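You operate a simulated robot arm through the tools that you are given. There is no shell and no other tool.

You are at the controls of a simulated robot arm. One attempt, no reset.

## Task
Tidy up at the top of the drain bench. At the end: the white grooved block stands where the brown carton (marked "CAPS") stood; the black grooved block is on the drying rack bars; the brown carton from the top of the drain bench stands on top of the reel of blue wire; the blue grooved block is on the drying rack bars; whatever was shut is shut again. Leave all else as you found it, and nothing knocked over.

The check looks at the end state, three seconds after you hand in, the way a careful person would. Anything else that was tipped, shoved, dropped, spilled or broken makes it a failure. A push-on lid holds only when it is set on centred and level and pressed home; a screw cap is set on level and turned clockwise until tight.

## Robot
A 6-joint arm with a two-finger parallel gripper, fixed in place. Base frame: the origin is at the foot of the arm, x ahead of it, y to its left, z up; the work surface is at about z = 880. Lengths are in mm, angles in degrees, forces in N, time in s.
With the tool pointing down near the work surface it reaches from about 360 to 760 mm from the base axis. Its first joint turns from -66.0 to 66.0 degrees. Payload 2.45 kg.
Tool frame: the origin (TCP) lies between the finger pads and is the grasp point; the fingertips stand 24 mm ahead of it; z points along the fingers, y is the line along which they close. Largest opening 68 mm; finger width 17, thickness 10; the body of the gripper, 40 by 70 mm, starts 41 mm behind the TCP.
Orientation is told as [roll, pitch, yaw] about the base's x, y, z axes, in that order, counted from this pose: with the fingers straight down and closing along the base's y, the tool's x points along the base's -x, its y along +y and its z along -z.

## Interface
- The arm moves only by the tool jog_arm. Its argument "moves" is a list that holds one entry, the list of rows, each a list of 7 numbers: the turn, a rotation vector about the base's x, y, z in units of 120 degrees (1.0 is 120 degrees), then the shift along the base's x, y, z in units of 500 mm (1.0 is 500 mm), then the finger opening in mm, from 0 to 68. In form: [[[rx, ry, rz, x, y, z, jaw], ...]]. A call has 1 to 20 rows; each row is the pose to reach, as a shift and turn from the pose commanded when the call began. A call with a number of a shift or a turn outside -1 to 1 is refused whole. A row lasts 0.2 s, in which the tool goes at most 50 mm and 8.6 degrees; a call with a longer step from one row to the next is refused whole, and so is a gripper value outside its range. Where a pose cannot be reached the arm comes as near as it can. A force on the tool above 40 N (or 10 N above the force at the start of the call, whichever is more), or a blocked arm, ends the call early, and 0.2 s more pass. The fingers move at their own pace (about 108 mm/s each) and stop on an object; they squeeze with about 34 N. The grip force told is the motor's: it shows also when the fingers shut on nothing. Time passes only in rows, and 0.2 s behind the last, so rows that repeat a pose let the fingers close. The reply holds the time, the measured pose of the TCP, the force on the tool along the base axes, the opening and the grip force, in the units named above and with some noise, with the torque about the TCP (base axes, N m) and any sound that the robot's microphone picked up.
- Cameras (640 x 400 px; columns grow to the right, rows downward): "scene" is fixed at [143.6, 427.8, 1450.5]; the picture's right is [-0.74, -0.67, 0.00], its down [-0.47, 0.52, -0.72] and it looks along [0.48, -0.53, -0.70] (base axes); focal length 273 px, centre (320, 200). "wrist" rides on the gripper at [84, 11, -75] in the tool frame; the picture's right is [-0.13, 0.99, 0.00], its down [-0.60, -0.08, -0.79] and it looks along [-0.79, -0.10, 0.61] (tool axes); focal length 251 px, centre (320, 200). There is no depth. A picture from a camera that has moved, and an enlarged one, comes with that camera's place and axes in the base frame and with its lens. The place of the scene camera against the robot may be out by one fixed shift of up to 25 mm in any direction.
- camera(camera): a new picture of that camera. The clock stands still meanwhile.
- close_up(camera, box): a new picture of the part [left, top, right, bottom] of that camera's present view, enlarged. The clock stands still meanwhile.
- hand_in(): hands the job in; it is judged then, once.

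Nothing tells you positions but the pictures and the camera data. Unless the task says otherwise, let go and move clear before handing in.

The tools are called after "Call:" by a JSON object that holds its "method" and its "body". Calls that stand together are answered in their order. jog_arm: Moves the arm, as the interface text tells. Its arguments: {"type":"object","properties":{"moves":{"type":"array"}},"required":["moves"]} The other tools are called the same way: camera (camera) takes a picture; close_up (camera, box) takes an enlarged picture of a part of a camera's view; hand_in () hands the job in.

At the start:

```text
time: 0.0
eef_pos: [477.1, 159.0, 1225.5]
ee_rot: [-0.1, 0.0, 0.0]
wrist_force: [0.1, -0.5, -0.2]
ft_torque: [0.0, 0.04, -0.02]
gripper_width: 67.9
finger_force: 0.0
```

scene: 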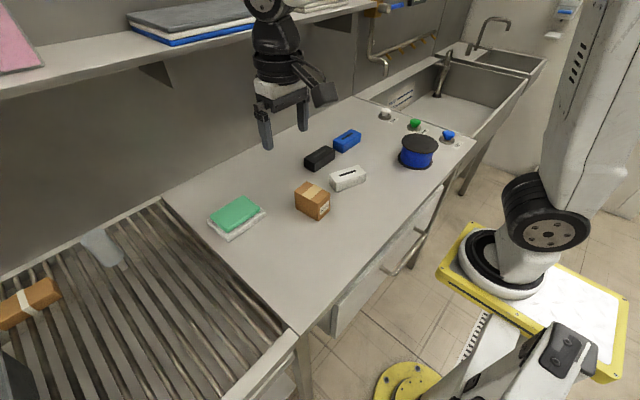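
wrist: 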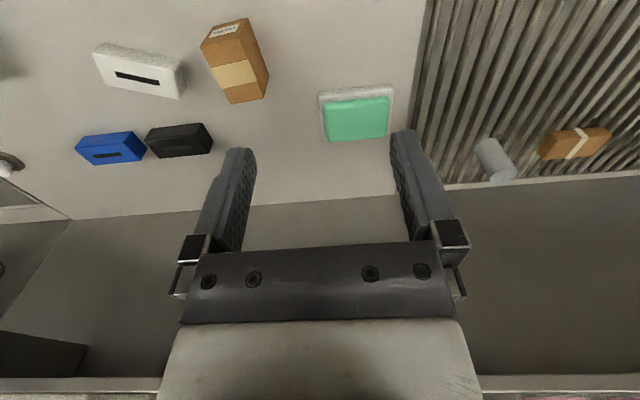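

I see the bench with white, black and blue grooved blocks, a brown carton, a reel of blue wire, a green/white sponge, and the drying rack bars at left. First I'll look closer at the pieces.

Call:
{"method": "close_up", "body": {"camera": "scene", "box": [270, 90, 480, 230]}}

Call:
{"method": "close_up", "body": {"camera": "wrist", "box": [60, 0, 320, 170]}}

Call:
{"method": "close_up", "body": {"camera": "scene", "box": [0, 180, 320, 400]}}

Call:
{"method": "close_up", "body": {"camera": "wrist", "box": [380, 0, 640, 200]}}

```text
2.86 times, centred on (375, 160) of scene
camera zoom: at [143.6, 427.8, 1450.5], right [-0.74, -0.67, 0.0], down [-0.47, 0.52, -0.72], along [0.48, -0.53, -0.7], focal length 779 px, centre (163, 314)
```

zoom: 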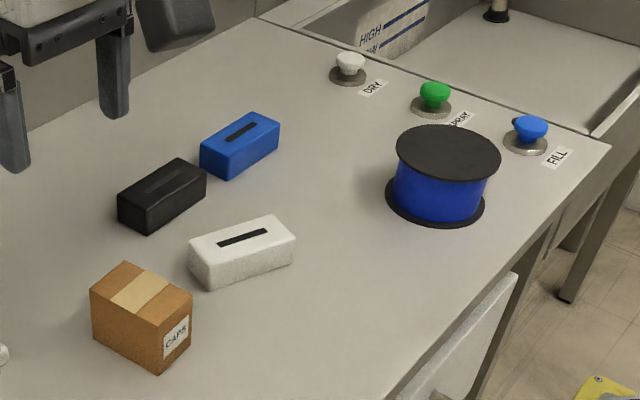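

```text
2.35 times, centred on (190, 85) of wrist
camera zoom: at [393.7, 170.5, 1301.3], right [0.13, 0.99, 0.0], down [0.6, -0.08, 0.79], along [0.79, -0.1, -0.61], focal length 592 px, centre (626, 471)
```

zoom: 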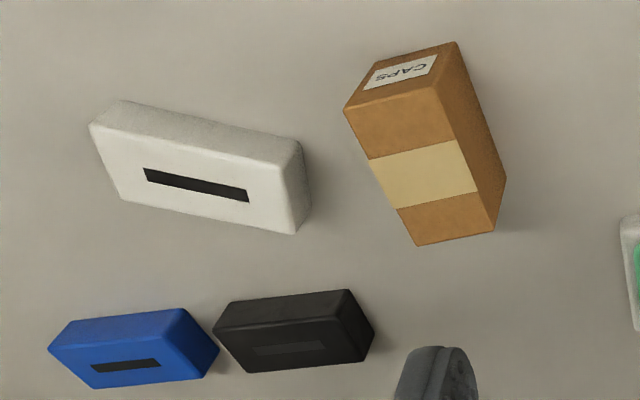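

```text
1.82 times, centred on (160, 290) of scene
camera zoom: at [143.6, 427.8, 1450.5], right [-0.74, -0.67, 0.0], down [-0.47, 0.52, -0.72], along [0.48, -0.53, -0.7], focal length 496 px, centre (611, 36)
```

zoom: 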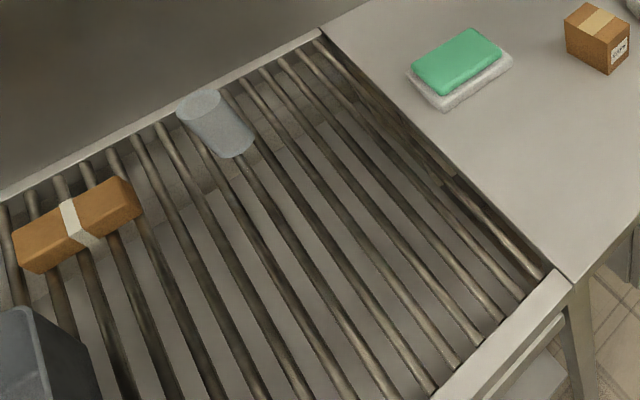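

```text
2.00 times, centred on (510, 100) of wrist
camera zoom: at [393.7, 170.5, 1301.3], right [0.13, 0.99, 0.0], down [0.6, -0.08, 0.79], along [0.79, -0.1, -0.61], focal length 503 px, centre (-60, 400)
```

zoom: 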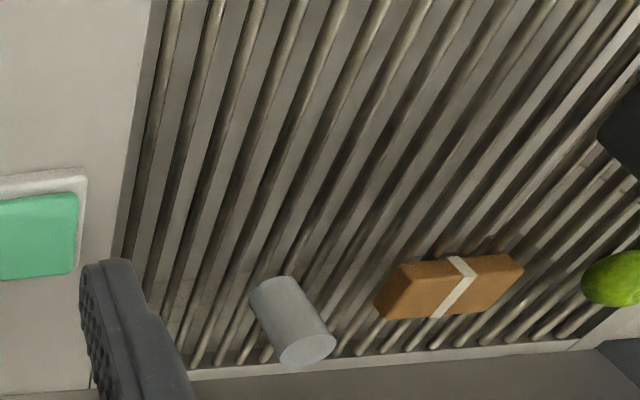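

The blocks sit right and ahead of the arm, the carton near (547, 29), the reel farther right, and the rack bars beyond y≈310 on the left. I'll move the wrist camera above the blocks and tilt it downward to measure more precisely.

Call:
{"method": "jog_arm", "body": {"moves": [[[0, 0.05, 0, -0.01, -0.07, 0, 68], [0, 0.1, 0, -0.02, -0.14, 0, 68], [0, 0.15, 0, -0.03, -0.21, 0, 68], [0, 0.2, 0, -0.04, -0.28, 0, 68], [0, 0.25, 0, -0.05, -0.35, 0, 68], [0, 0.3, 0, -0.06, -0.42, 0, 68], [0, 0.35, 0, -0.06, -0.44, 0, 68], [0, 0.35, 0, -0.06, -0.44, 0, 68]]]}}

Call:
{"method": "camera", "body": {"camera": "wrist"}}

Call:
{"method": "camera", "body": {"camera": "scene"}}

```text
time: 1.8
eef_pos: [447.0, -59.7, 1226.3]
ee_rot: [0.0, 42.2, -0.1]
wrist_force: [-0.6, -1.0, -0.6]
ft_torque: [0.03, 0.04, -0.01]
gripper_width: 68.0
finger_force: 0.1
```

```text
taken
camera wrist: at [435.3, -48.9, 1339.1], right [0.1, 0.99, -0.09], down [0.98, -0.08, 0.18], along [0.18, -0.1, -0.98], focal length 251 px, centre (320, 200)
```

wrist: 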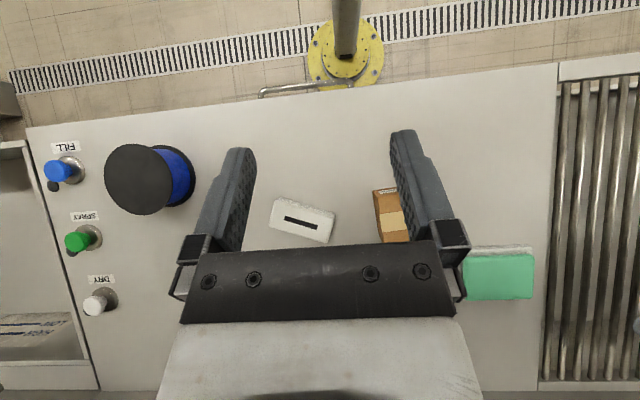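

```text
taken
```

scene: 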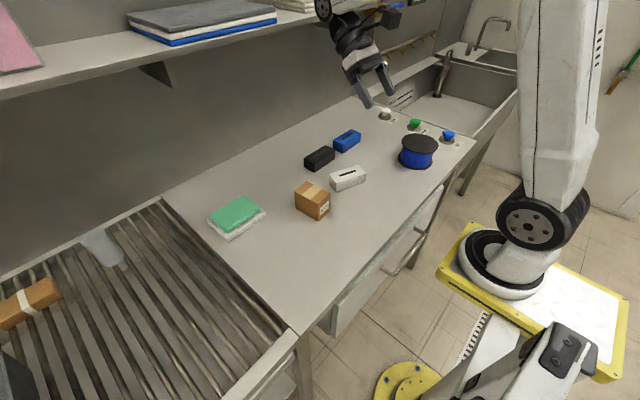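

I see the reel nearly from above at about (447, -398), with white block and carton between the fingers. Before moving ahead I want to locate the shelf edge so the arm stays clear of it.

Call:
{"method": "close_up", "body": {"camera": "scene", "box": [100, 0, 420, 200]}}

Call:
{"method": "close_up", "body": {"camera": "wrist", "box": [30, 110, 350, 310]}}

Call:
{"method": "close_up", "body": {"camera": "wrist", "box": [350, 60, 640, 400]}}

```text
2.00 times, centred on (260, 100) of scene
camera zoom: at [143.7, 427.8, 1450.5], right [-0.74, -0.67, 0.0], down [-0.47, 0.52, -0.72], along [0.48, -0.53, -0.7], focal length 545 px, centre (440, 400)
```

zoom: 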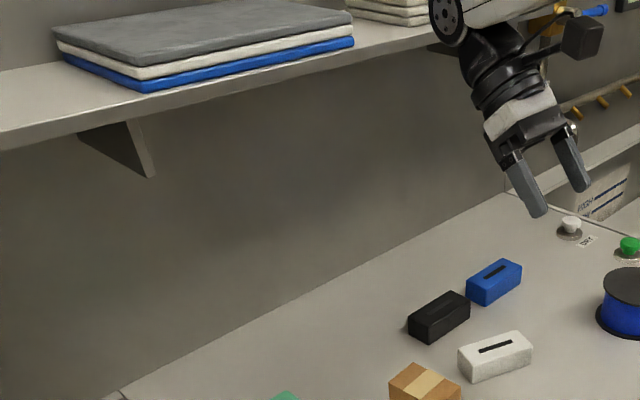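

```text
2.00 times, centred on (190, 210) of wrist
camera zoom: at [435.3, -48.9, 1339.1], right [0.1, 0.99, -0.09], down [0.98, -0.08, 0.18], along [0.18, -0.1, -0.98], focal length 503 px, centre (580, 180)
```

zoom: 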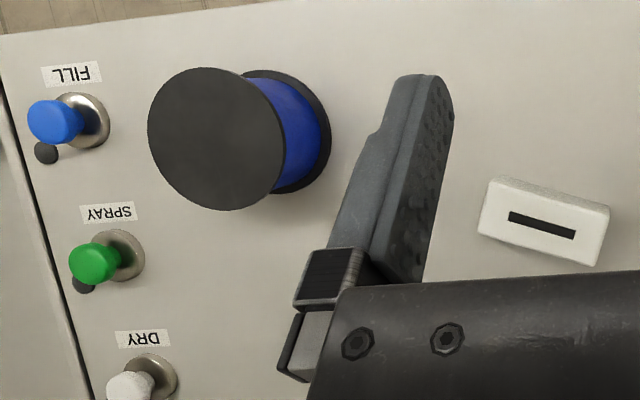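

```text
1.18 times, centred on (495, 230) of wrist
camera zoom: at [435.3, -48.9, 1339.1], right [0.1, 0.99, -0.09], down [0.98, -0.08, 0.18], along [0.18, -0.1, -0.98], focal length 296 px, centre (114, 165)
```

zoom: 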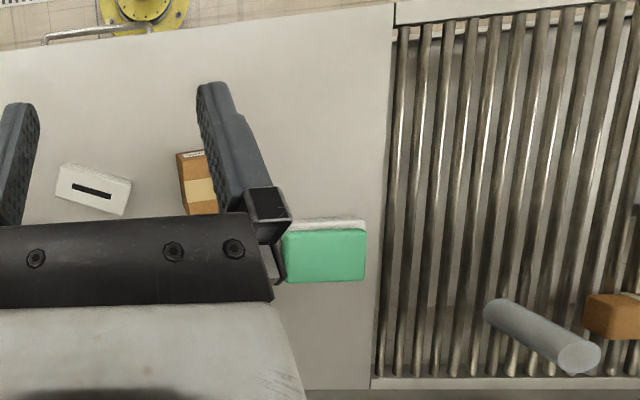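

The shelf's front edge is around x≈705–730 and z≈1286, so I'll keep the arm low when far ahead. The carton is the first piece to move, so I'll level the tool and hover over it for a precise look.

Call:
{"method": "jog_arm", "body": {"moves": [[[0, -0.058, 0, 0.033, 0.03, -0.045, 68], [0, -0.117, 0, 0.067, 0.06, -0.09, 68], [0, -0.175, 0, 0.1, 0.09, -0.135, 68], [0, -0.233, 0, 0.133, 0.12, -0.18, 68], [0, -0.292, 0, 0.167, 0.15, -0.225, 68], [0, -0.35, 0, 0.2, 0.178, -0.272, 68], [0, -0.35, 0, 0.2, 0.178, -0.272, 68]]]}}

Call:
{"method": "camera", "body": {"camera": "wrist"}}

Call:
{"method": "close_up", "body": {"camera": "wrist", "box": [240, 0, 400, 130]}}

```text
time: 3.4
eef_pos: [545.8, 31.8, 1090.1]
ee_rot: [0.0, -0.1, 0.1]
wrist_force: [0.0, 0.0, -0.1]
ft_torque: [-0.03, -0.02, 0.01]
gripper_width: 68.0
finger_force: 0.0
```

```text
taken
camera wrist: at [462.8, 42.8, 1164.6], right [0.13, 0.99, 0.0], down [0.6, -0.08, 0.79], along [0.79, -0.1, -0.61], focal length 251 px, centre (320, 200)
```

wrist: 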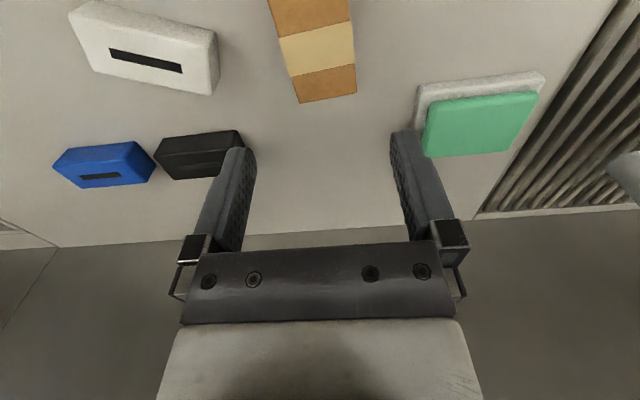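

```text
3.08 times, centred on (320, 65) of wrist
camera zoom: at [462.8, 42.8, 1164.6], right [0.13, 0.99, 0.0], down [0.6, -0.08, 0.79], along [0.79, -0.1, -0.61], focal length 774 px, centre (320, 615)
```

zoom: 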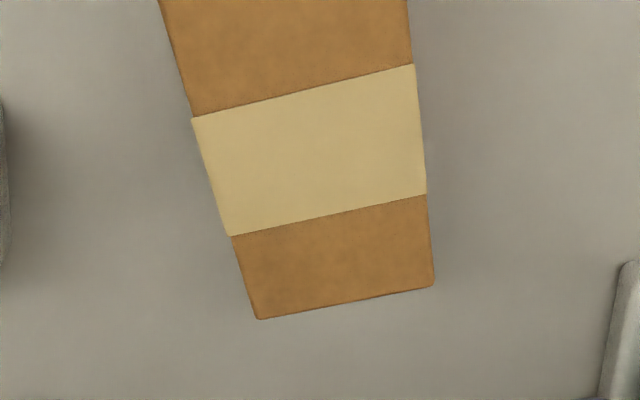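

The carton's top is at z≈948, about 54 mm wide, 84 mm long, yawed about 4.5°, centred near (548, 30). I'll let the arm settle, turn to match its yaw, and check the pose before going down.

Call:
{"method": "jog_arm", "body": {"moves": [[[0, 0, 0.0375, 0, 0, 0, 68], [0, 0, 0.0375, 0, 0, 0, 68]]]}}

Call:
{"method": "close_up", "body": {"camera": "wrist", "box": [240, 0, 400, 130]}}

```text
time: 4.0
eef_pos: [547.3, 31.5, 1089.6]
ee_rot: [0.0, 0.0, 4.5]
wrist_force: [-0.6, 0.0, -0.2]
ft_torque: [0.03, 0.0, 0.0]
gripper_width: 67.9
finger_force: 0.1
```

```text
3.08 times, centred on (320, 65) of wrist
camera zoom: at [462.8, 35.3, 1165.4], right [0.05, 1.0, 0.0], down [0.61, -0.03, 0.79], along [0.79, -0.04, -0.61], focal length 774 px, centre (320, 615)
```

zoom: 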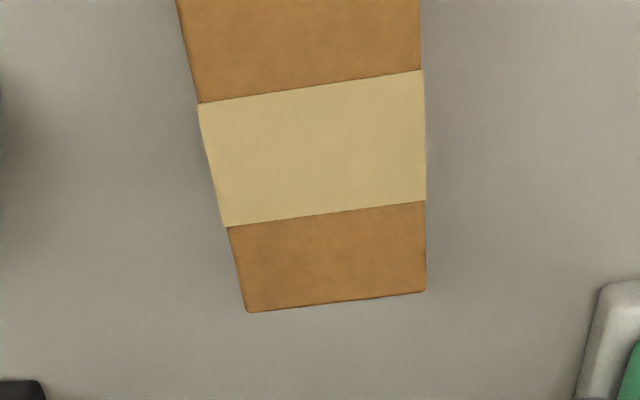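

The carton position is confirmed at about (548, 30). I'll descend around it with the fingers open to TCP z≈922.

Call:
{"method": "jog_arm", "body": {"moves": [[[0, 0, 0, 0.002, -0.002, -0.07, 68], [0, 0, 0, 0.002, -0.002, -0.14, 68], [0, 0, 0, 0.002, -0.002, -0.2, 68], [0, 0, 0, 0.002, -0.002, -0.25, 68], [0, 0, 0, 0.002, -0.002, -0.29, 68], [0, 0, 0, 0.002, -0.002, -0.315, 68], [0, 0, 0, 0.002, -0.002, -0.335, 68], [0, 0, 0, 0.002, -0.002, -0.335, 68]]]}}

Call:
{"method": "camera", "body": {"camera": "wrist"}}

Call:
{"method": "camera", "body": {"camera": "scene"}}

```text
time: 5.8
eef_pos: [549.5, 28.8, 922.1]
ee_rot: [0.0, 0.0, 4.4]
wrist_force: [1.3, -0.6, 1.0]
ft_torque: [-0.02, -0.01, -0.01]
gripper_width: 67.7
finger_force: 0.1
```

```text
taken
camera wrist: at [464.1, 32.4, 997.0], right [0.05, 1.0, 0.0], down [0.61, -0.03, 0.79], along [0.79, -0.04, -0.61], focal length 251 px, centre (320, 200)
```

wrist: 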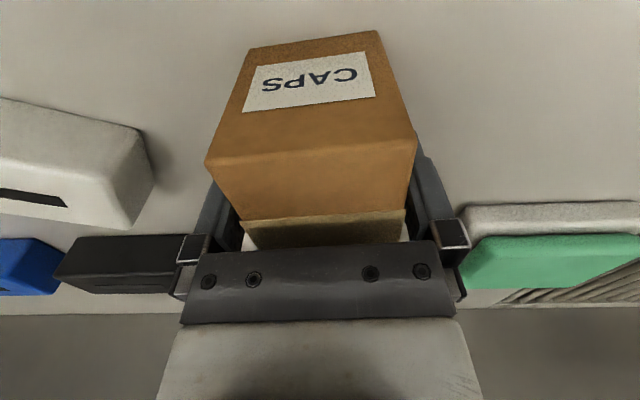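

```text
taken
```

scene: 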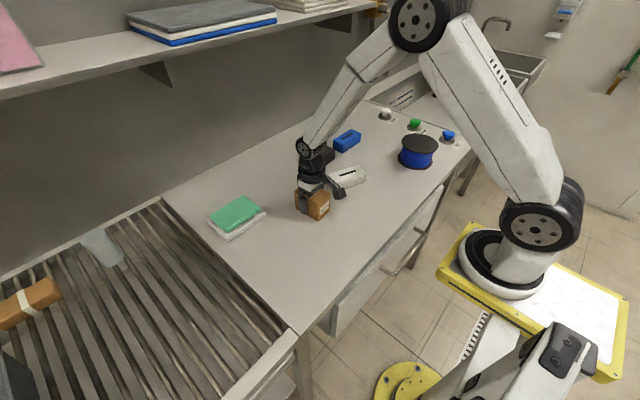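

The fingers straddle the carton evenly, and its near bottom edge confirms the centre at (548, 30). Now I close and lift a little to verify the grip.

Call:
{"method": "jog_arm", "body": {"moves": [[[0, 0, 0, 0, 0, 0, 40], [0, 0, 0, 0, 0, 0, 40], [0, 0, 0, 0, 0, 0, 40], [0, 0, 0, 0, 0, 0.01, 40], [0, 0, 0, 0, 0, 0.03, 40], [0, 0, 0, 0, 0, 0.06, 40], [0, 0, 0, 0, 0, 0.06, 40]]]}}

Call:
{"method": "camera", "body": {"camera": "wrist"}}

```text
time: 7.4
eef_pos: [548.5, 30.2, 951.4]
ee_rot: [-0.1, 0.0, 4.6]
wrist_force: [0.3, -0.1, -0.5]
ft_torque: [-0.02, 0.0, -0.05]
gripper_width: 54.6
finger_force: 34.1
```

```text
taken
camera wrist: at [465.3, 34.6, 1026.6], right [0.05, 1.0, 0.0], down [0.61, -0.03, 0.79], along [0.79, -0.04, -0.61], focal length 251 px, centre (320, 200)
```

wrist: 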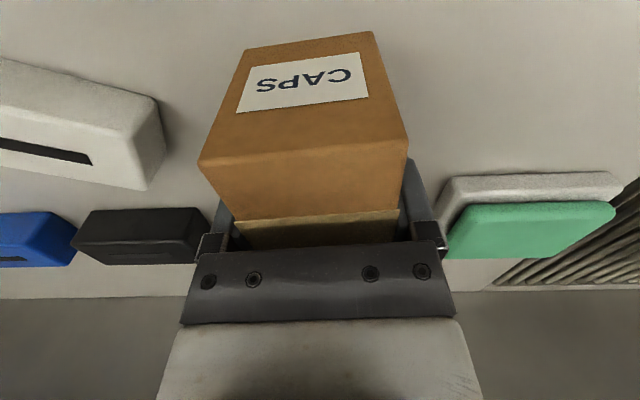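

The carton is held (54.6 mm) and lifted. Next I raise it and move right to a spot beside the reel to look at the reel's top.

Call:
{"method": "jog_arm", "body": {"moves": [[[0, 0, 0, 0, 0, 0.06, 40], [0, 0, 0, 0, 0, 0.13, 40], [0, 0, 0, 0, 0, 0.2, 40], [0, 0, 0, 0, 0, 0.256, 40], [0, 0, 0, -0.025, -0.07, 0.256, 40], [0, 0, 0, -0.05, -0.14, 0.256, 40], [0, 0, 0, -0.075, -0.21, 0.256, 40], [0, 0, 0, -0.1, -0.28, 0.256, 40], [0, 0, 0, -0.125, -0.35, 0.256, 40], [0, 0, 0, -0.15, -0.42, 0.256, 40], [0, 0, 0, -0.175, -0.48, 0.256, 40], [0, 0, 0, -0.204, -0.54, 0.256, 40], [0, 0, 0, -0.204, -0.54, 0.256, 40]]]}}

Call:
{"method": "camera", "body": {"camera": "wrist"}}

Call:
{"method": "camera", "body": {"camera": "scene"}}

```text
time: 10.2
eef_pos: [445.3, -242.9, 1080.0]
ee_rot: [0.0, -0.1, 4.6]
wrist_force: [0.5, 0.0, -1.6]
ft_torque: [-0.02, 0.02, -0.01]
gripper_width: 54.7
finger_force: 34.4
```

```text
taken
camera wrist: at [361.8, -238.6, 1156.3], right [0.05, 1.0, 0.0], down [0.61, -0.03, 0.79], along [0.79, -0.04, -0.61], focal length 251 px, centre (320, 200)
```

wrist: 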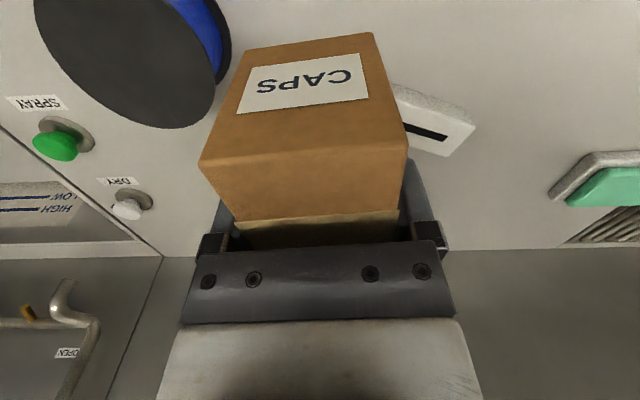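

```text
taken
```

scene: 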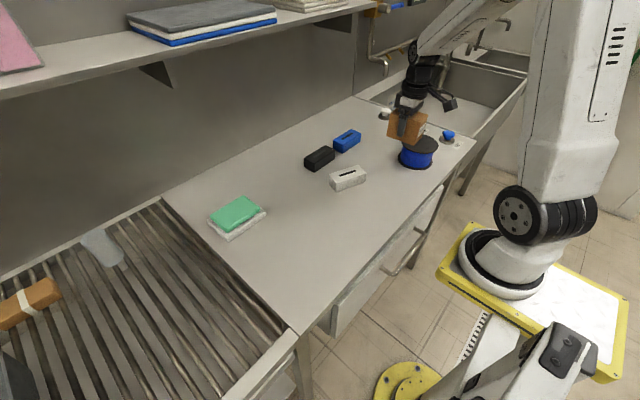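

I see the reel's top at the left edge. Let me enlarge it to fit its circle.

Call:
{"method": "close_up", "body": {"camera": "wrist", "box": [20, 0, 260, 150]}}

```text
2.67 times, centred on (140, 75) of wrist
camera zoom: at [361.8, -238.6, 1156.3], right [0.05, 1.0, 0.0], down [0.61, -0.03, 0.79], along [0.79, -0.04, -0.61], focal length 670 px, centre (800, 533)
```

zoom: 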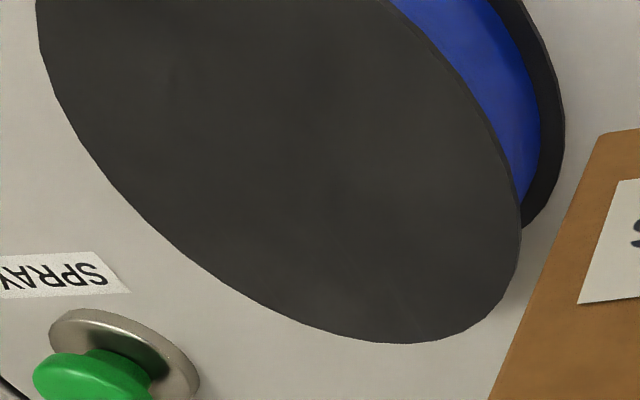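

The reel's top circle fits a centre at about (447.5, -389), radius 59, top z≈950. I'll move the carton above it and lower it to just above the flange.

Call:
{"method": "jog_arm", "body": {"moves": [[[0, 0, 0, 0.001, -0.08, 0, 40], [0, 0, 0, 0.002, -0.16, 0, 40], [0, 0, 0, 0.003, -0.23, 0, 40], [0, 0, 0, 0.0044, -0.292, 0, 40], [0, 0, 0, 0.0044, -0.292, -0.05, 40], [0, 0, 0, 0.0044, -0.292, -0.1, 40], [0, 0, 0, 0.0044, -0.292, -0.14, 40], [0, 0, 0, 0.0044, -0.292, -0.14, 40]]]}}

Call:
{"method": "camera", "body": {"camera": "wrist"}}

Call:
{"method": "close_up", "body": {"camera": "scene", "box": [340, 60, 500, 200]}}

```text
time: 12.0
eef_pos: [448.3, -388.5, 1010.1]
ee_rot: [0.0, 0.0, 4.6]
wrist_force: [-0.7, -0.5, -1.0]
ft_torque: [-0.02, 0.02, -0.01]
gripper_width: 54.7
finger_force: 33.9
```

```text
taken
camera wrist: at [363.9, -383.8, 1085.8], right [0.05, 1.0, 0.0], down [0.61, -0.03, 0.79], along [0.79, -0.04, -0.61], focal length 251 px, centre (320, 200)
```

wrist: 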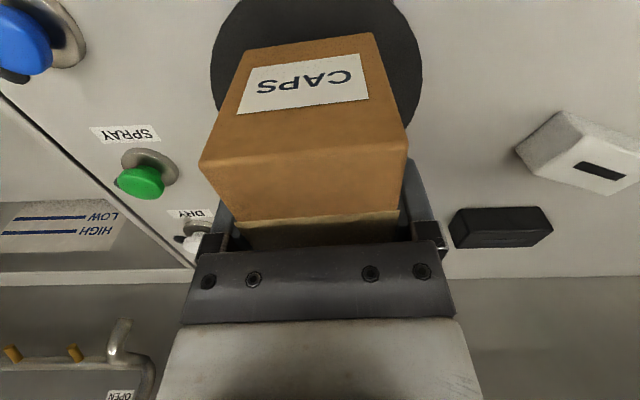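

```text
2.86 times, centred on (420, 130) of scene
camera zoom: at [143.7, 427.8, 1450.5], right [-0.74, -0.67, 0.0], down [-0.47, 0.52, -0.72], along [0.48, -0.53, -0.7], focal length 779 px, centre (34, 400)
```

zoom: 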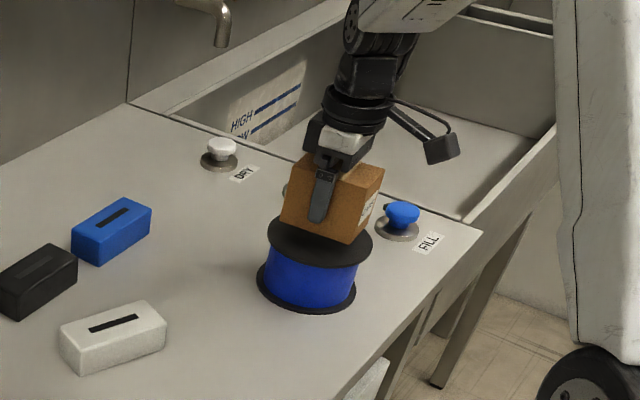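

The carton is centred over the reel flange in y, and the gap is about 18 mm. I'll lower in small steps watching for contact.

Call:
{"method": "jog_arm", "body": {"moves": [[[0, 0, 0, 0, 0, -0.015, 40], [0, 0, 0, 0, 0, -0.026, 40], [0, 0, 0, 0, 0, -0.03, 40], [0, 0, 0, 0, 0, -0.03, 40]]]}}

Call:
{"method": "close_up", "body": {"camera": "scene", "box": [390, 110, 460, 180]}}

```text
time: 13.0
eef_pos: [446.0, -389.0, 996.5]
ee_rot: [0.1, 0.0, 4.5]
wrist_force: [-0.4, 0.3, -1.1]
ft_torque: [0.01, 0.0, -0.01]
gripper_width: 54.6
finger_force: 34.4
```

```text
5.71 times, centred on (425, 145) of scene
camera zoom: at [143.7, 427.8, 1450.5], right [-0.74, -0.67, 0.0], down [-0.47, 0.52, -0.72], along [0.48, -0.53, -0.7], focal length 1558 px, centre (-280, 514)
```

zoom: 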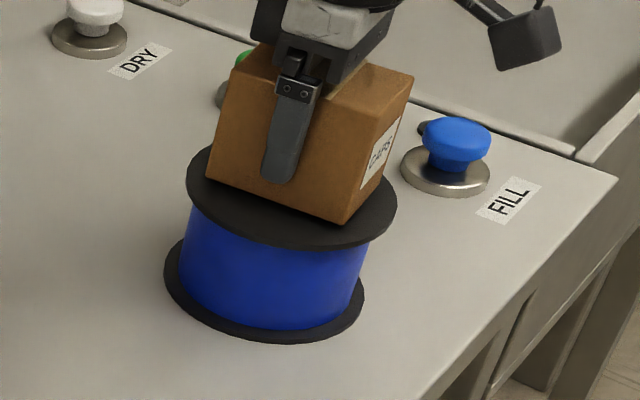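

The carton hovers just above the flange with no contact yet. Continue down a millimetre or so at a time.

Call:
{"method": "jog_arm", "body": {"moves": [[[0, 0, 0, 0, 0, -0.002, 40], [0, 0, 0, 0, 0, -0.004, 40], [0, 0, 0, 0, 0, -0.004, 40]]]}}

```text
time: 13.8
eef_pos: [448.7, -388.3, 994.7]
ee_rot: [-0.1, -0.1, 4.4]
wrist_force: [0.4, -1.3, -1.4]
ft_torque: [0.02, 0.01, 0.04]
gripper_width: 54.8
finger_force: 34.0
```

No contact yet; I keep lowering.

Call:
{"method": "jog_arm", "body": {"moves": [[[0, 0, 0, 0, 0, -0.002, 40], [0, 0, 0, 0, 0, -0.002, 40]]]}}

Call:
{"method": "jog_arm", "body": {"moves": [[[0, 0, 0, 0, 0, -0.002, 40], [0, 0, 0, 0, 0, -0.002, 40]]]}}

Call:
{"method": "close_up", "body": {"camera": "scene", "box": [390, 110, 460, 180]}}

```text
time: 14.4
eef_pos: [448.0, -387.4, 994.0]
ee_rot: [0.0, 0.0, 4.5]
wrist_force: [-0.1, -0.2, -2.4]
ft_torque: [0.02, 0.03, 0.04]
gripper_width: 54.7
finger_force: 34.2
```

```text
time: 15.0
eef_pos: [448.1, -387.8, 991.7]
ee_rot: [0.0, -0.1, 4.5]
wrist_force: [-0.3, -0.4, -1.6]
ft_torque: [0.04, -0.01, -0.01]
gripper_width: 54.7
finger_force: 34.3
```

```text
5.71 times, centred on (425, 145) of scene
camera zoom: at [143.7, 427.8, 1450.5], right [-0.74, -0.67, 0.0], down [-0.47, 0.52, -0.72], along [0.48, -0.53, -0.7], focal length 1558 px, centre (-280, 514)
```

zoom: 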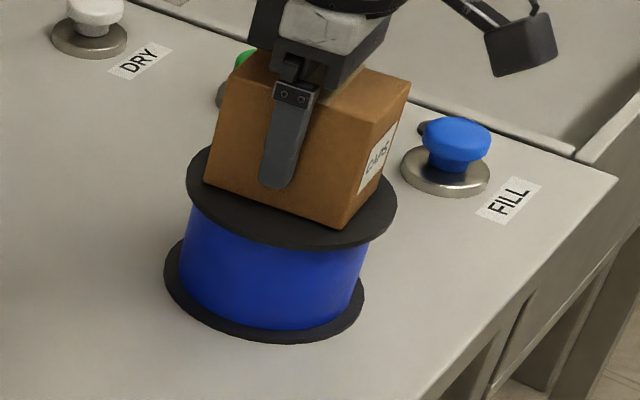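

I need to judge the remaining gap, so I'll enlarge further and look from the wrist too.

Call:
{"method": "close_up", "body": {"camera": "scene", "box": [405, 115, 440, 150]}}

Call:
{"method": "close_up", "body": {"camera": "wrist", "box": [180, 0, 440, 160]}}

```text
11.43 times, centred on (422, 132) of scene
camera zoom: at [143.7, 427.8, 1450.5], right [-0.74, -0.67, 0.0], down [-0.47, 0.52, -0.72], along [0.48, -0.53, -0.7], focal length 3115 px, centre (-851, 971)
```

zoom: 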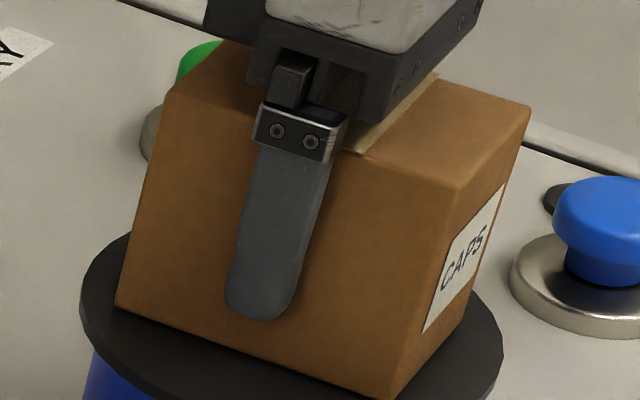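

```text
2.46 times, centred on (310, 80) of wrist
camera zoom: at [364.6, -384.3, 1067.8], right [0.05, 1.0, 0.0], down [0.61, -0.03, 0.79], along [0.79, -0.04, -0.61], focal length 619 px, centre (345, 495)
```

zoom: 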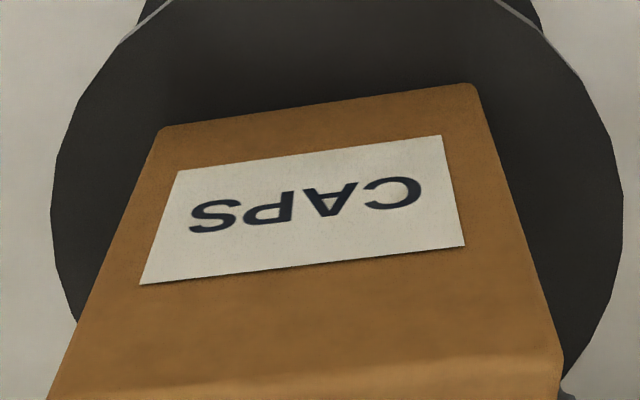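

The gap is nearly closed and there's still no contact force. I continue in 1 mm steps.

Call:
{"method": "jog_arm", "body": {"moves": [[[0, 0, 0, 0, 0, -0.002, 40], [0, 0, 0, 0, 0, -0.002, 40]]]}}

Call:
{"method": "jog_arm", "body": {"moves": [[[0, 0, 0, 0, 0, -0.002, 40], [0, 0, 0, 0, 0, -0.002, 40]]]}}

Call:
{"method": "close_up", "body": {"camera": "scene", "box": [405, 115, 440, 150]}}

```text
time: 15.6
eef_pos: [448.2, -388.2, 993.0]
ee_rot: [0.0, 0.0, 4.5]
wrist_force: [1.0, 1.3, 1.3]
ft_torque: [0.06, -0.08, 0.01]
gripper_width: 54.9
finger_force: 34.2
```

```text
time: 16.2
eef_pos: [448.0, -388.1, 991.7]
ee_rot: [-0.1, -0.1, 4.5]
wrist_force: [-4.9, 1.2, 15.7]
ft_torque: [0.38, 0.42, 0.07]
gripper_width: 54.5
finger_force: 33.8
```

```text
11.43 times, centred on (422, 132) of scene
camera zoom: at [143.3, 428.0, 1450.5], right [-0.74, -0.67, 0.0], down [-0.47, 0.52, -0.72], along [0.48, -0.53, -0.7], focal length 3115 px, centre (-851, 971)
```

zoom: 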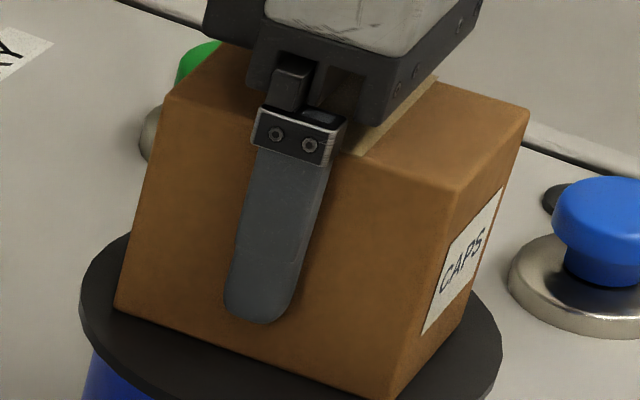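

Contact is made (about 16 N up), so the carton is resting on the reel. I'll ease off 1 mm, open, and rise straight up.

Call:
{"method": "jog_arm", "body": {"moves": [[[0, 0, 0, 0, 0, 0.002, 40], [0, 0, 0, 0, 0, 0.002, 68], [0, 0, 0, 0, 0, 0.002, 68], [0, 0, 0, 0, 0, 0.002, 68]]]}}

Call:
{"method": "close_up", "body": {"camera": "scene", "box": [390, 110, 460, 180]}}

```text
time: 17.2
eef_pos: [448.6, -388.1, 990.7]
ee_rot: [-0.1, 0.0, 4.5]
wrist_force: [-0.6, -0.2, 0.2]
ft_torque: [-0.02, 0.0, 0.03]
gripper_width: 68.0
finger_force: 0.1
```

```text
5.71 times, centred on (425, 145) of scene
camera zoom: at [143.6, 427.8, 1450.5], right [-0.74, -0.67, 0.0], down [-0.47, 0.52, -0.72], along [0.48, -0.53, -0.7], focal length 1558 px, centre (-280, 514)
```

zoom: 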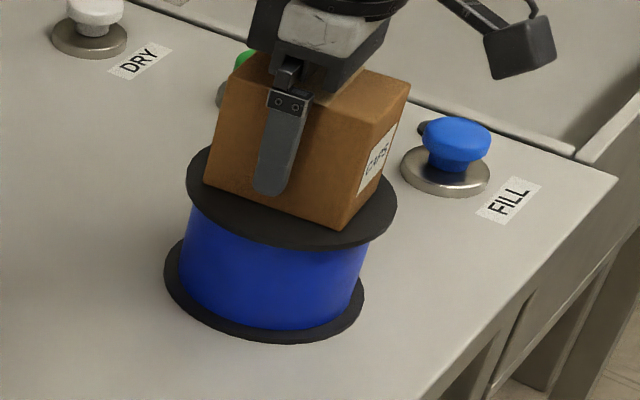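

The carton stands alone on the reel. I lift straight up clear of it, then go look at the white block.

Call:
{"method": "jog_arm", "body": {"moves": [[[0, 0, 0, 0, 0, 0.04, 68], [0, 0, 0, 0, 0, 0.1, 68], [0, 0, 0, 0, 0, 0.16, 68], [0, 0, 0, 0, 0, 0.218, 68], [0, 0, -0.0375, 0.012, 0.08, 0.218, 68], [0, 0, -0.0375, 0.024, 0.16, 0.218, 68], [0, 0, -0.0375, 0.036, 0.24, 0.218, 68], [0, 0, -0.0375, 0.048, 0.32, 0.218, 68], [0, 0, -0.0375, 0.06, 0.4, 0.218, 68], [0, 0, -0.0375, 0.072, 0.46, 0.218, 68], [0, 0, -0.0375, 0.084, 0.51, 0.218, 68], [0, 0, -0.0375, 0.084, 0.51, 0.218, 68]]]}}

Call:
{"method": "camera", "body": {"camera": "wrist"}}

Call:
{"method": "close_up", "body": {"camera": "wrist", "box": [220, 0, 420, 150]}}

Call:
{"method": "camera", "body": {"camera": "scene"}}

```text
time: 19.8
eef_pos: [489.3, -132.2, 1096.6]
ee_rot: [0.0, 0.0, 0.0]
wrist_force: [0.7, -0.2, 0.1]
ft_torque: [-0.02, -0.03, -0.02]
gripper_width: 68.2
finger_force: 0.0
```

```text
taken
camera wrist: at [406.1, -121.4, 1171.8], right [0.13, 0.99, 0.0], down [0.6, -0.08, 0.79], along [0.79, -0.1, -0.61], focal length 251 px, centre (320, 200)
```

wrist: 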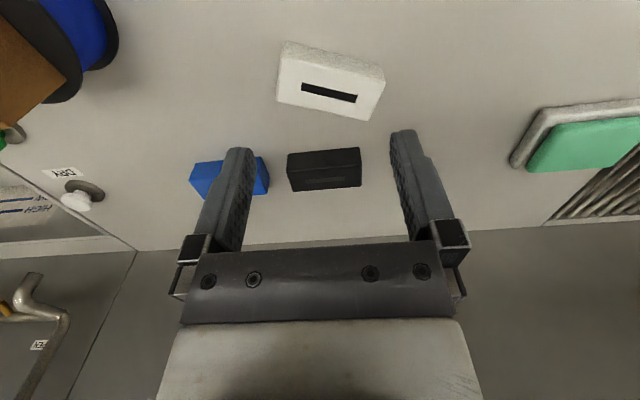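

```text
2.67 times, centred on (320, 75) of wrist
camera zoom: at [406.1, -121.4, 1171.8], right [0.13, 0.99, 0.0], down [0.6, -0.08, 0.79], along [0.79, -0.1, -0.61], focal length 670 px, centre (320, 533)
```

zoom: 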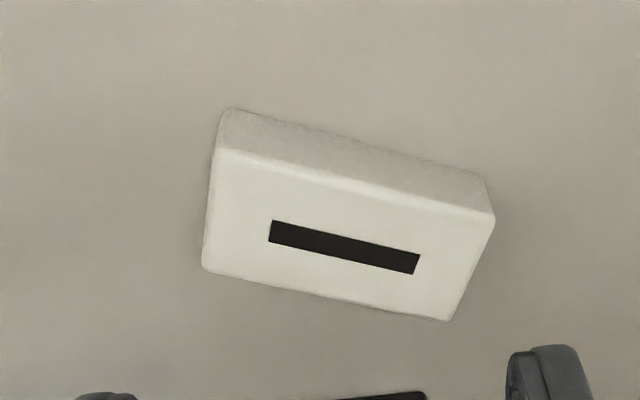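

```text
taken
```

scene: 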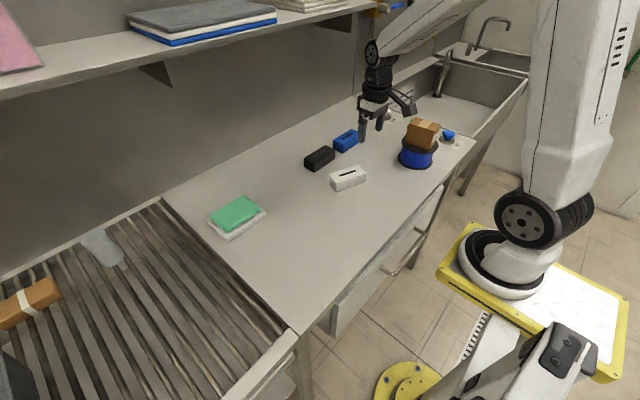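

The white block measures about 109×49×33 mm, centred near (550, -130), with its long axis about 69° from x. I'll turn the tool by 69° above it so the fingers close across its width.

Call:
{"method": "jog_arm", "body": {"moves": [[[0, 0, 0.064, 0.014, 0.0, 0, 68], [0, 0, 0.128, 0.027, 0.0, 0, 68], [0, 0, 0.192, 0.041, 0.001, 0, 68], [0, 0, 0.256, 0.054, 0.001, 0, 68], [0, 0, 0.32, 0.068, 0.002, -0.02, 68], [0, 0, 0.384, 0.081, 0.002, -0.05, 68], [0, 0, 0.448, 0.095, 0.003, -0.08, 68], [0, 0, 0.512, 0.108, 0.003, -0.1, 68], [0, 0, 0.575, 0.122, 0.0036, -0.12, 68], [0, 0, 0.575, 0.122, 0.0036, -0.12, 68], [0, 0, 0.575, 0.122, 0.0036, -0.12, 68]]]}}

Call:
{"method": "camera", "body": {"camera": "wrist"}}

Call:
{"method": "camera", "body": {"camera": "scene"}}

```text
time: 22.2
eef_pos: [551.5, -130.0, 1039.5]
ee_rot: [0.0, 0.0, 69.1]
wrist_force: [-0.2, 0.3, 0.5]
ft_torque: [0.01, -0.02, -0.03]
gripper_width: 68.2
finger_force: 0.1
```

```text
taken
camera wrist: at [512.3, -204.6, 1114.5], right [-0.88, 0.48, 0.0], down [0.29, 0.54, 0.79], along [0.38, 0.7, -0.61], focal length 251 px, centre (320, 200)
```

wrist: 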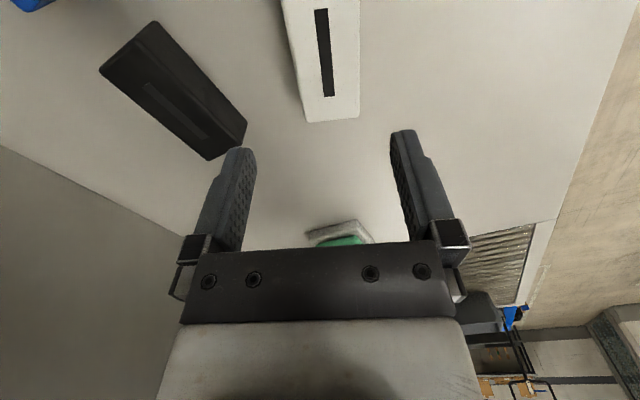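

```text
taken
```

scene: 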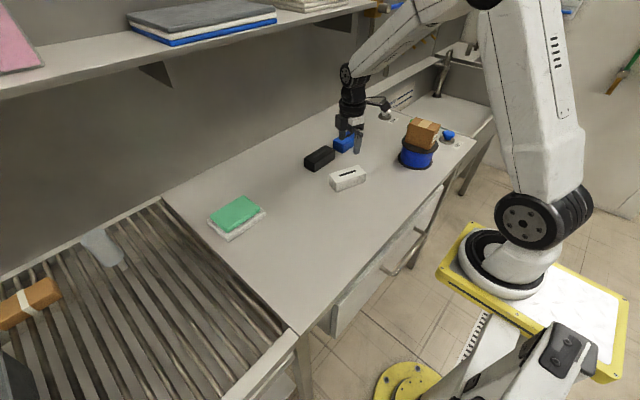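

The tool is aligned with the white block within about 2–3 mm. I'll descend to z≈908, with fingertips a few mm above the bench.

Call:
{"method": "jog_arm", "body": {"moves": [[[0, 0, 0, -0.001, 0.001, -0.07, 68], [0, 0, 0, -0.002, 0.002, -0.14, 68], [0, 0, 0, -0.002, 0.002, -0.2, 68], [0, 0, 0, -0.002, 0.002, -0.235, 68], [0, 0, 0, -0.002, 0.002, -0.255, 68], [0, 0, 0, -0.002, 0.002, -0.264, 68], [0, 0, 0, -0.002, 0.002, -0.264, 68]]]}}

Call:
{"method": "camera", "body": {"camera": "wrist"}}

```text
time: 23.8
eef_pos: [549.4, -129.2, 907.3]
ee_rot: [-0.1, 0.0, 69.0]
wrist_force: [0.0, 0.2, -0.8]
ft_torque: [0.03, 0.06, 0.02]
gripper_width: 67.9
finger_force: 0.0
```

```text
taken
camera wrist: at [511.1, -204.0, 983.1], right [-0.88, 0.48, 0.0], down [0.29, 0.54, 0.79], along [0.38, 0.7, -0.61], focal length 251 px, centre (320, 200)
```

wrist: 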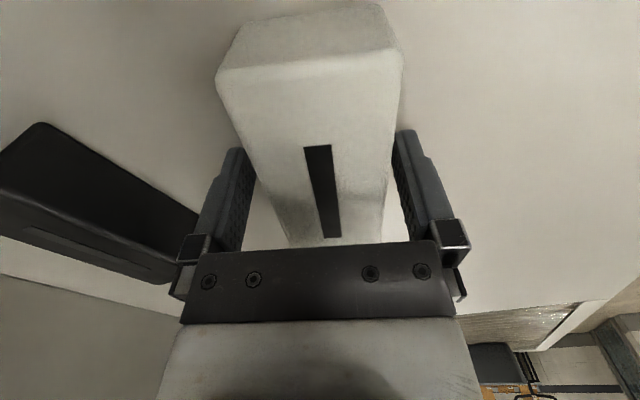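

The white block sits between the fingers. I close and lift a little.

Call:
{"method": "jog_arm", "body": {"moves": [[[0, 0, 0, 0, 0, 0, 35], [0, 0, 0, 0, 0, 0, 35], [0, 0, 0, 0, 0, 0, 35], [0, 0, 0, 0, 0, 0.01, 35], [0, 0, 0, 0, 0, 0.04, 35], [0, 0, 0, 0, 0, 0.08, 35], [0, 0, 0, 0, 0, 0.08, 35]]]}}

Call:
{"method": "camera", "body": {"camera": "wrist"}}

Call:
{"method": "close_up", "body": {"camera": "scene", "box": [270, 90, 480, 230]}}

```text
time: 25.4
eef_pos: [550.0, -128.2, 946.3]
ee_rot: [0.0, 0.0, 69.0]
wrist_force: [0.3, -1.5, -3.4]
ft_torque: [0.01, -0.02, -0.01]
gripper_width: 49.6
finger_force: 33.6
```

```text
taken
camera wrist: at [510.4, -203.8, 1022.8], right [-0.88, 0.48, 0.0], down [0.29, 0.54, 0.79], along [0.38, 0.7, -0.61], focal length 251 px, centre (320, 200)
```

wrist: 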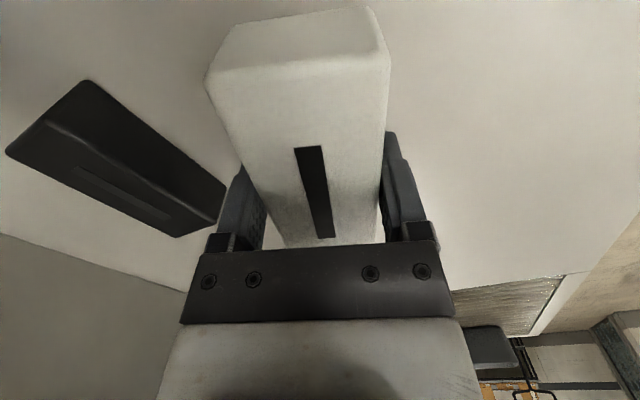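

```text
2.86 times, centred on (375, 160) of scene
camera zoom: at [143.7, 427.8, 1450.5], right [-0.74, -0.67, 0.0], down [-0.47, 0.52, -0.72], along [0.48, -0.53, -0.7], focal length 779 px, centre (163, 314)
```

zoom: 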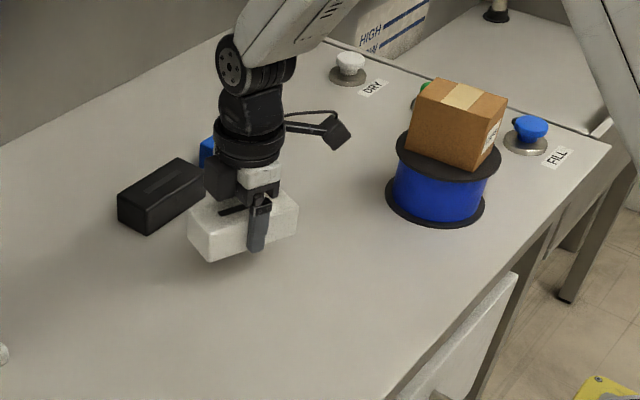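

The white block is held (49.6 mm). I'll raise it, swing it to the carton's old spot at (548, 30), turning back so its long side lies along the carton's long side.

Call:
{"method": "jog_arm", "body": {"moves": [[[0, 0, 0, 0, 0, 0.06, 35], [0, 0, 0, 0, 0, 0.12, 35], [0, 0, -0.06, 0, 0.03, 0.12, 35], [0, 0, -0.12, 0, 0.07, 0.12, 35], [0, 0, -0.18, -0.001, 0.11, 0.12, 35], [0, 0, -0.24, -0.001, 0.15, 0.12, 35], [0, 0, -0.3, -0.001, 0.19, 0.12, 35], [0, 0, -0.36, -0.002, 0.23, 0.12, 35], [0, 0, -0.42, -0.002, 0.27, 0.12, 35], [0, 0, -0.48, -0.003, 0.3, 0.12, 35], [0, 0, -0.5375, -0.003, 0.317, 0.12, 35], [0, 0, -0.5375, -0.003, 0.317, 0.12, 35], [0, 0, -0.5375, -0.003, 0.317, 0.12, 35]]]}}

Call:
{"method": "camera", "body": {"camera": "wrist"}}

Call:
{"method": "camera", "body": {"camera": "scene"}}

```text
time: 28.2
eef_pos: [549.0, 28.8, 1007.1]
ee_rot: [0.0, 0.0, 4.4]
wrist_force: [0.2, 0.5, -2.6]
ft_torque: [0.01, -0.01, 0.0]
gripper_width: 50.1
finger_force: 33.8
```

```text
taken
camera wrist: at [465.7, 32.7, 1082.8], right [0.05, 1.0, 0.0], down [0.61, -0.03, 0.79], along [0.79, -0.04, -0.61], focal length 251 px, centre (320, 200)
```

wrist: 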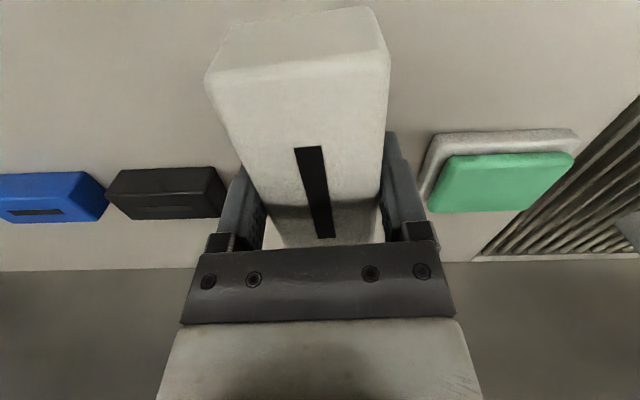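

```text
taken
```

scene: 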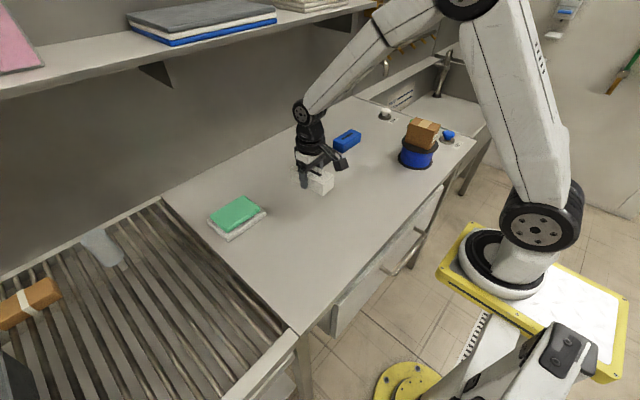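

White block is above the target. I lower it to just above the bench, then feel for contact.

Call:
{"method": "jog_arm", "body": {"moves": [[[0, 0, 0, -0.001, 0.002, -0.07, 35], [0, 0, 0, -0.001, 0.002, -0.13, 35], [0, 0, 0, -0.001, 0.002, -0.17, 35], [0, 0, 0, -0.001, 0.002, -0.19, 35], [0, 0, 0, -0.001, 0.002, -0.196, 35], [0, 0, 0, -0.001, 0.002, -0.196, 35]]]}}

Call:
{"method": "jog_arm", "body": {"moves": [[[0, 0, 0, 0, 0, -0.002, 35], [0, 0, 0, 0, 0, -0.002, 35]]]}}

Call:
{"method": "jog_arm", "body": {"moves": [[[0, 0, 0, 0, 0, -0.002, 35], [0, 0, 0, 0, 0, -0.002, 35]]]}}

```text
time: 29.6
eef_pos: [546.4, 28.5, 909.5]
ee_rot: [0.0, -0.1, 4.5]
wrist_force: [-0.2, 0.4, -3.2]
ft_torque: [0.02, 0.0, -0.01]
gripper_width: 49.8
finger_force: 34.0
```

```text
time: 30.2
eef_pos: [547.7, 28.6, 908.4]
ee_rot: [-0.1, 0.0, 4.5]
wrist_force: [0.1, -0.2, -3.0]
ft_torque: [0.0, -0.03, 0.01]
gripper_width: 49.7
finger_force: 34.6
```

```text
time: 30.8
eef_pos: [547.5, 28.9, 907.8]
ee_rot: [0.0, -0.1, 4.5]
wrist_force: [-1.1, 0.8, 2.3]
ft_torque: [0.1, 0.19, -0.03]
gripper_width: 49.7
finger_force: 34.3
```

Contact felt; the white block rests at about (547, 29). I open and rise.

Call:
{"method": "jog_arm", "body": {"moves": [[[0, 0, 0, 0, 0, 0, 68], [0, 0, 0, 0, 0, 0, 68], [0, 0, 0, 0, 0, 0.002, 68], [0, 0, 0, 0, 0, 0.04, 68], [0, 0, 0, 0, 0, 0.1, 68], [0, 0, 0, 0, 0, 0.17, 68], [0, 0, 0, 0, 0, 0.24, 68], [0, 0, 0, 0, 0, 0.24, 68]]]}}

Call:
{"method": "camera", "body": {"camera": "wrist"}}

Call:
{"method": "camera", "body": {"camera": "scene"}}

```text
time: 32.6
eef_pos: [547.1, 28.7, 1028.1]
ee_rot: [0.0, 0.1, 4.5]
wrist_force: [-0.7, -1.1, 0.1]
ft_torque: [0.0, -0.02, 0.01]
gripper_width: 68.4
finger_force: 0.0
```

```text
taken
camera wrist: at [463.5, 32.6, 1104.2], right [0.05, 1.0, 0.0], down [0.61, -0.03, 0.79], along [0.79, -0.04, -0.61], focal length 251 px, centre (320, 200)
```

wrist: 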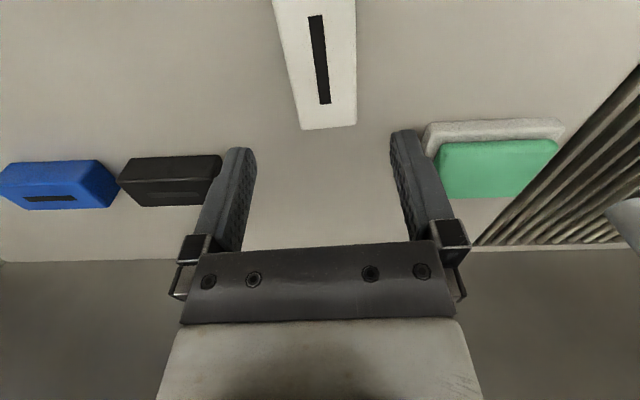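

```text
taken
```

scene: 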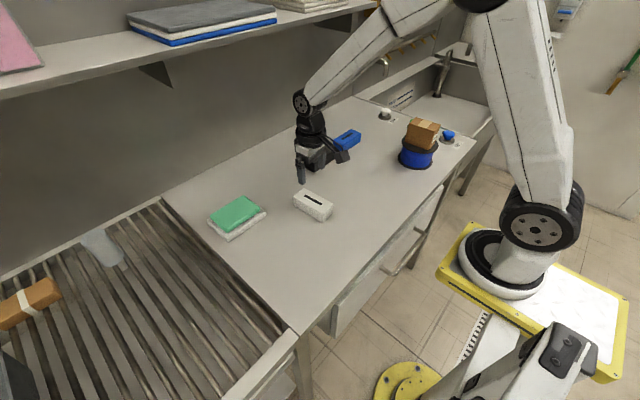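

The white block stands where the carton was. Next I move to view the black and blue blocks closely.

Call:
{"method": "jog_arm", "body": {"moves": [[[0, 0, -0.006, 0.0, 0.0, 0.06, 68], [0, 0, -0.012, 0.0, -0.05, 0.124, 68], [0, 0, -0.018, 0.02, -0.13, 0.124, 68], [0, 0, -0.024, 0.04, -0.21, 0.124, 68], [0, 0, -0.03, 0.06, -0.29, 0.124, 68], [0, 0, -0.0375, 0.075, -0.37, 0.124, 68], [0, 0, -0.0375, 0.086, -0.43, 0.124, 68], [0, 0, -0.0375, 0.086, -0.458, 0.124, 68], [0, 0, -0.0375, 0.086, -0.458, 0.124, 68], [0, 0, -0.0375, 0.086, -0.458, 0.124, 68]]]}}

Call:
{"method": "camera", "body": {"camera": "wrist"}}

Call:
{"method": "close_up", "body": {"camera": "wrist", "box": [170, 40, 430, 200]}}

Call:
{"method": "camera", "body": {"camera": "scene"}}

```text
time: 34.8
eef_pos: [591.2, -199.0, 1087.9]
ee_rot: [0.1, 0.1, 0.0]
wrist_force: [0.1, 0.3, 0.0]
ft_torque: [0.0, -0.01, -0.01]
gripper_width: 68.5
finger_force: 0.1
```

```text
taken
camera wrist: at [508.1, -187.9, 1164.6], right [0.13, 0.99, 0.0], down [0.6, -0.08, 0.79], along [0.79, -0.1, -0.61], focal length 251 px, centre (320, 200)
```

wrist: 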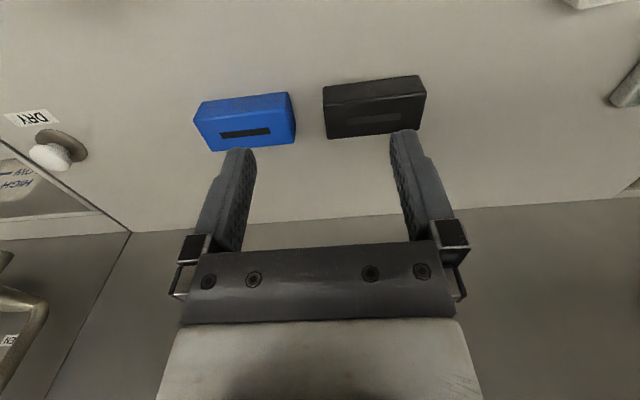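

```text
2.46 times, centred on (300, 120) of wrist
camera zoom: at [508.1, -187.9, 1164.6], right [0.13, 0.99, 0.0], down [0.6, -0.08, 0.79], along [0.79, -0.1, -0.61], focal length 619 px, centre (369, 397)
```

zoom: 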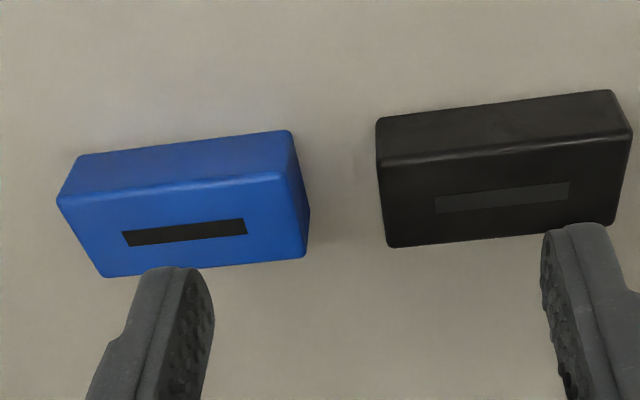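

```text
taken
```

scene: 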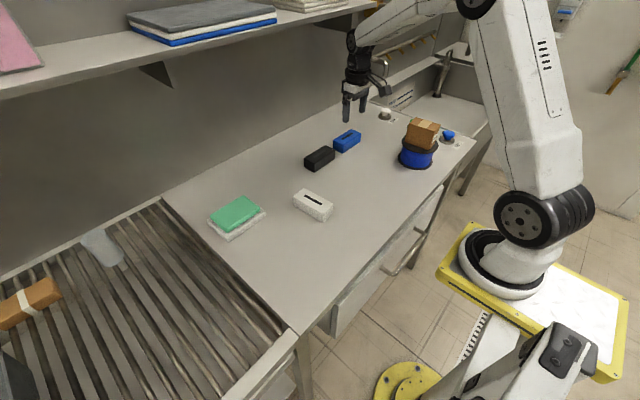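

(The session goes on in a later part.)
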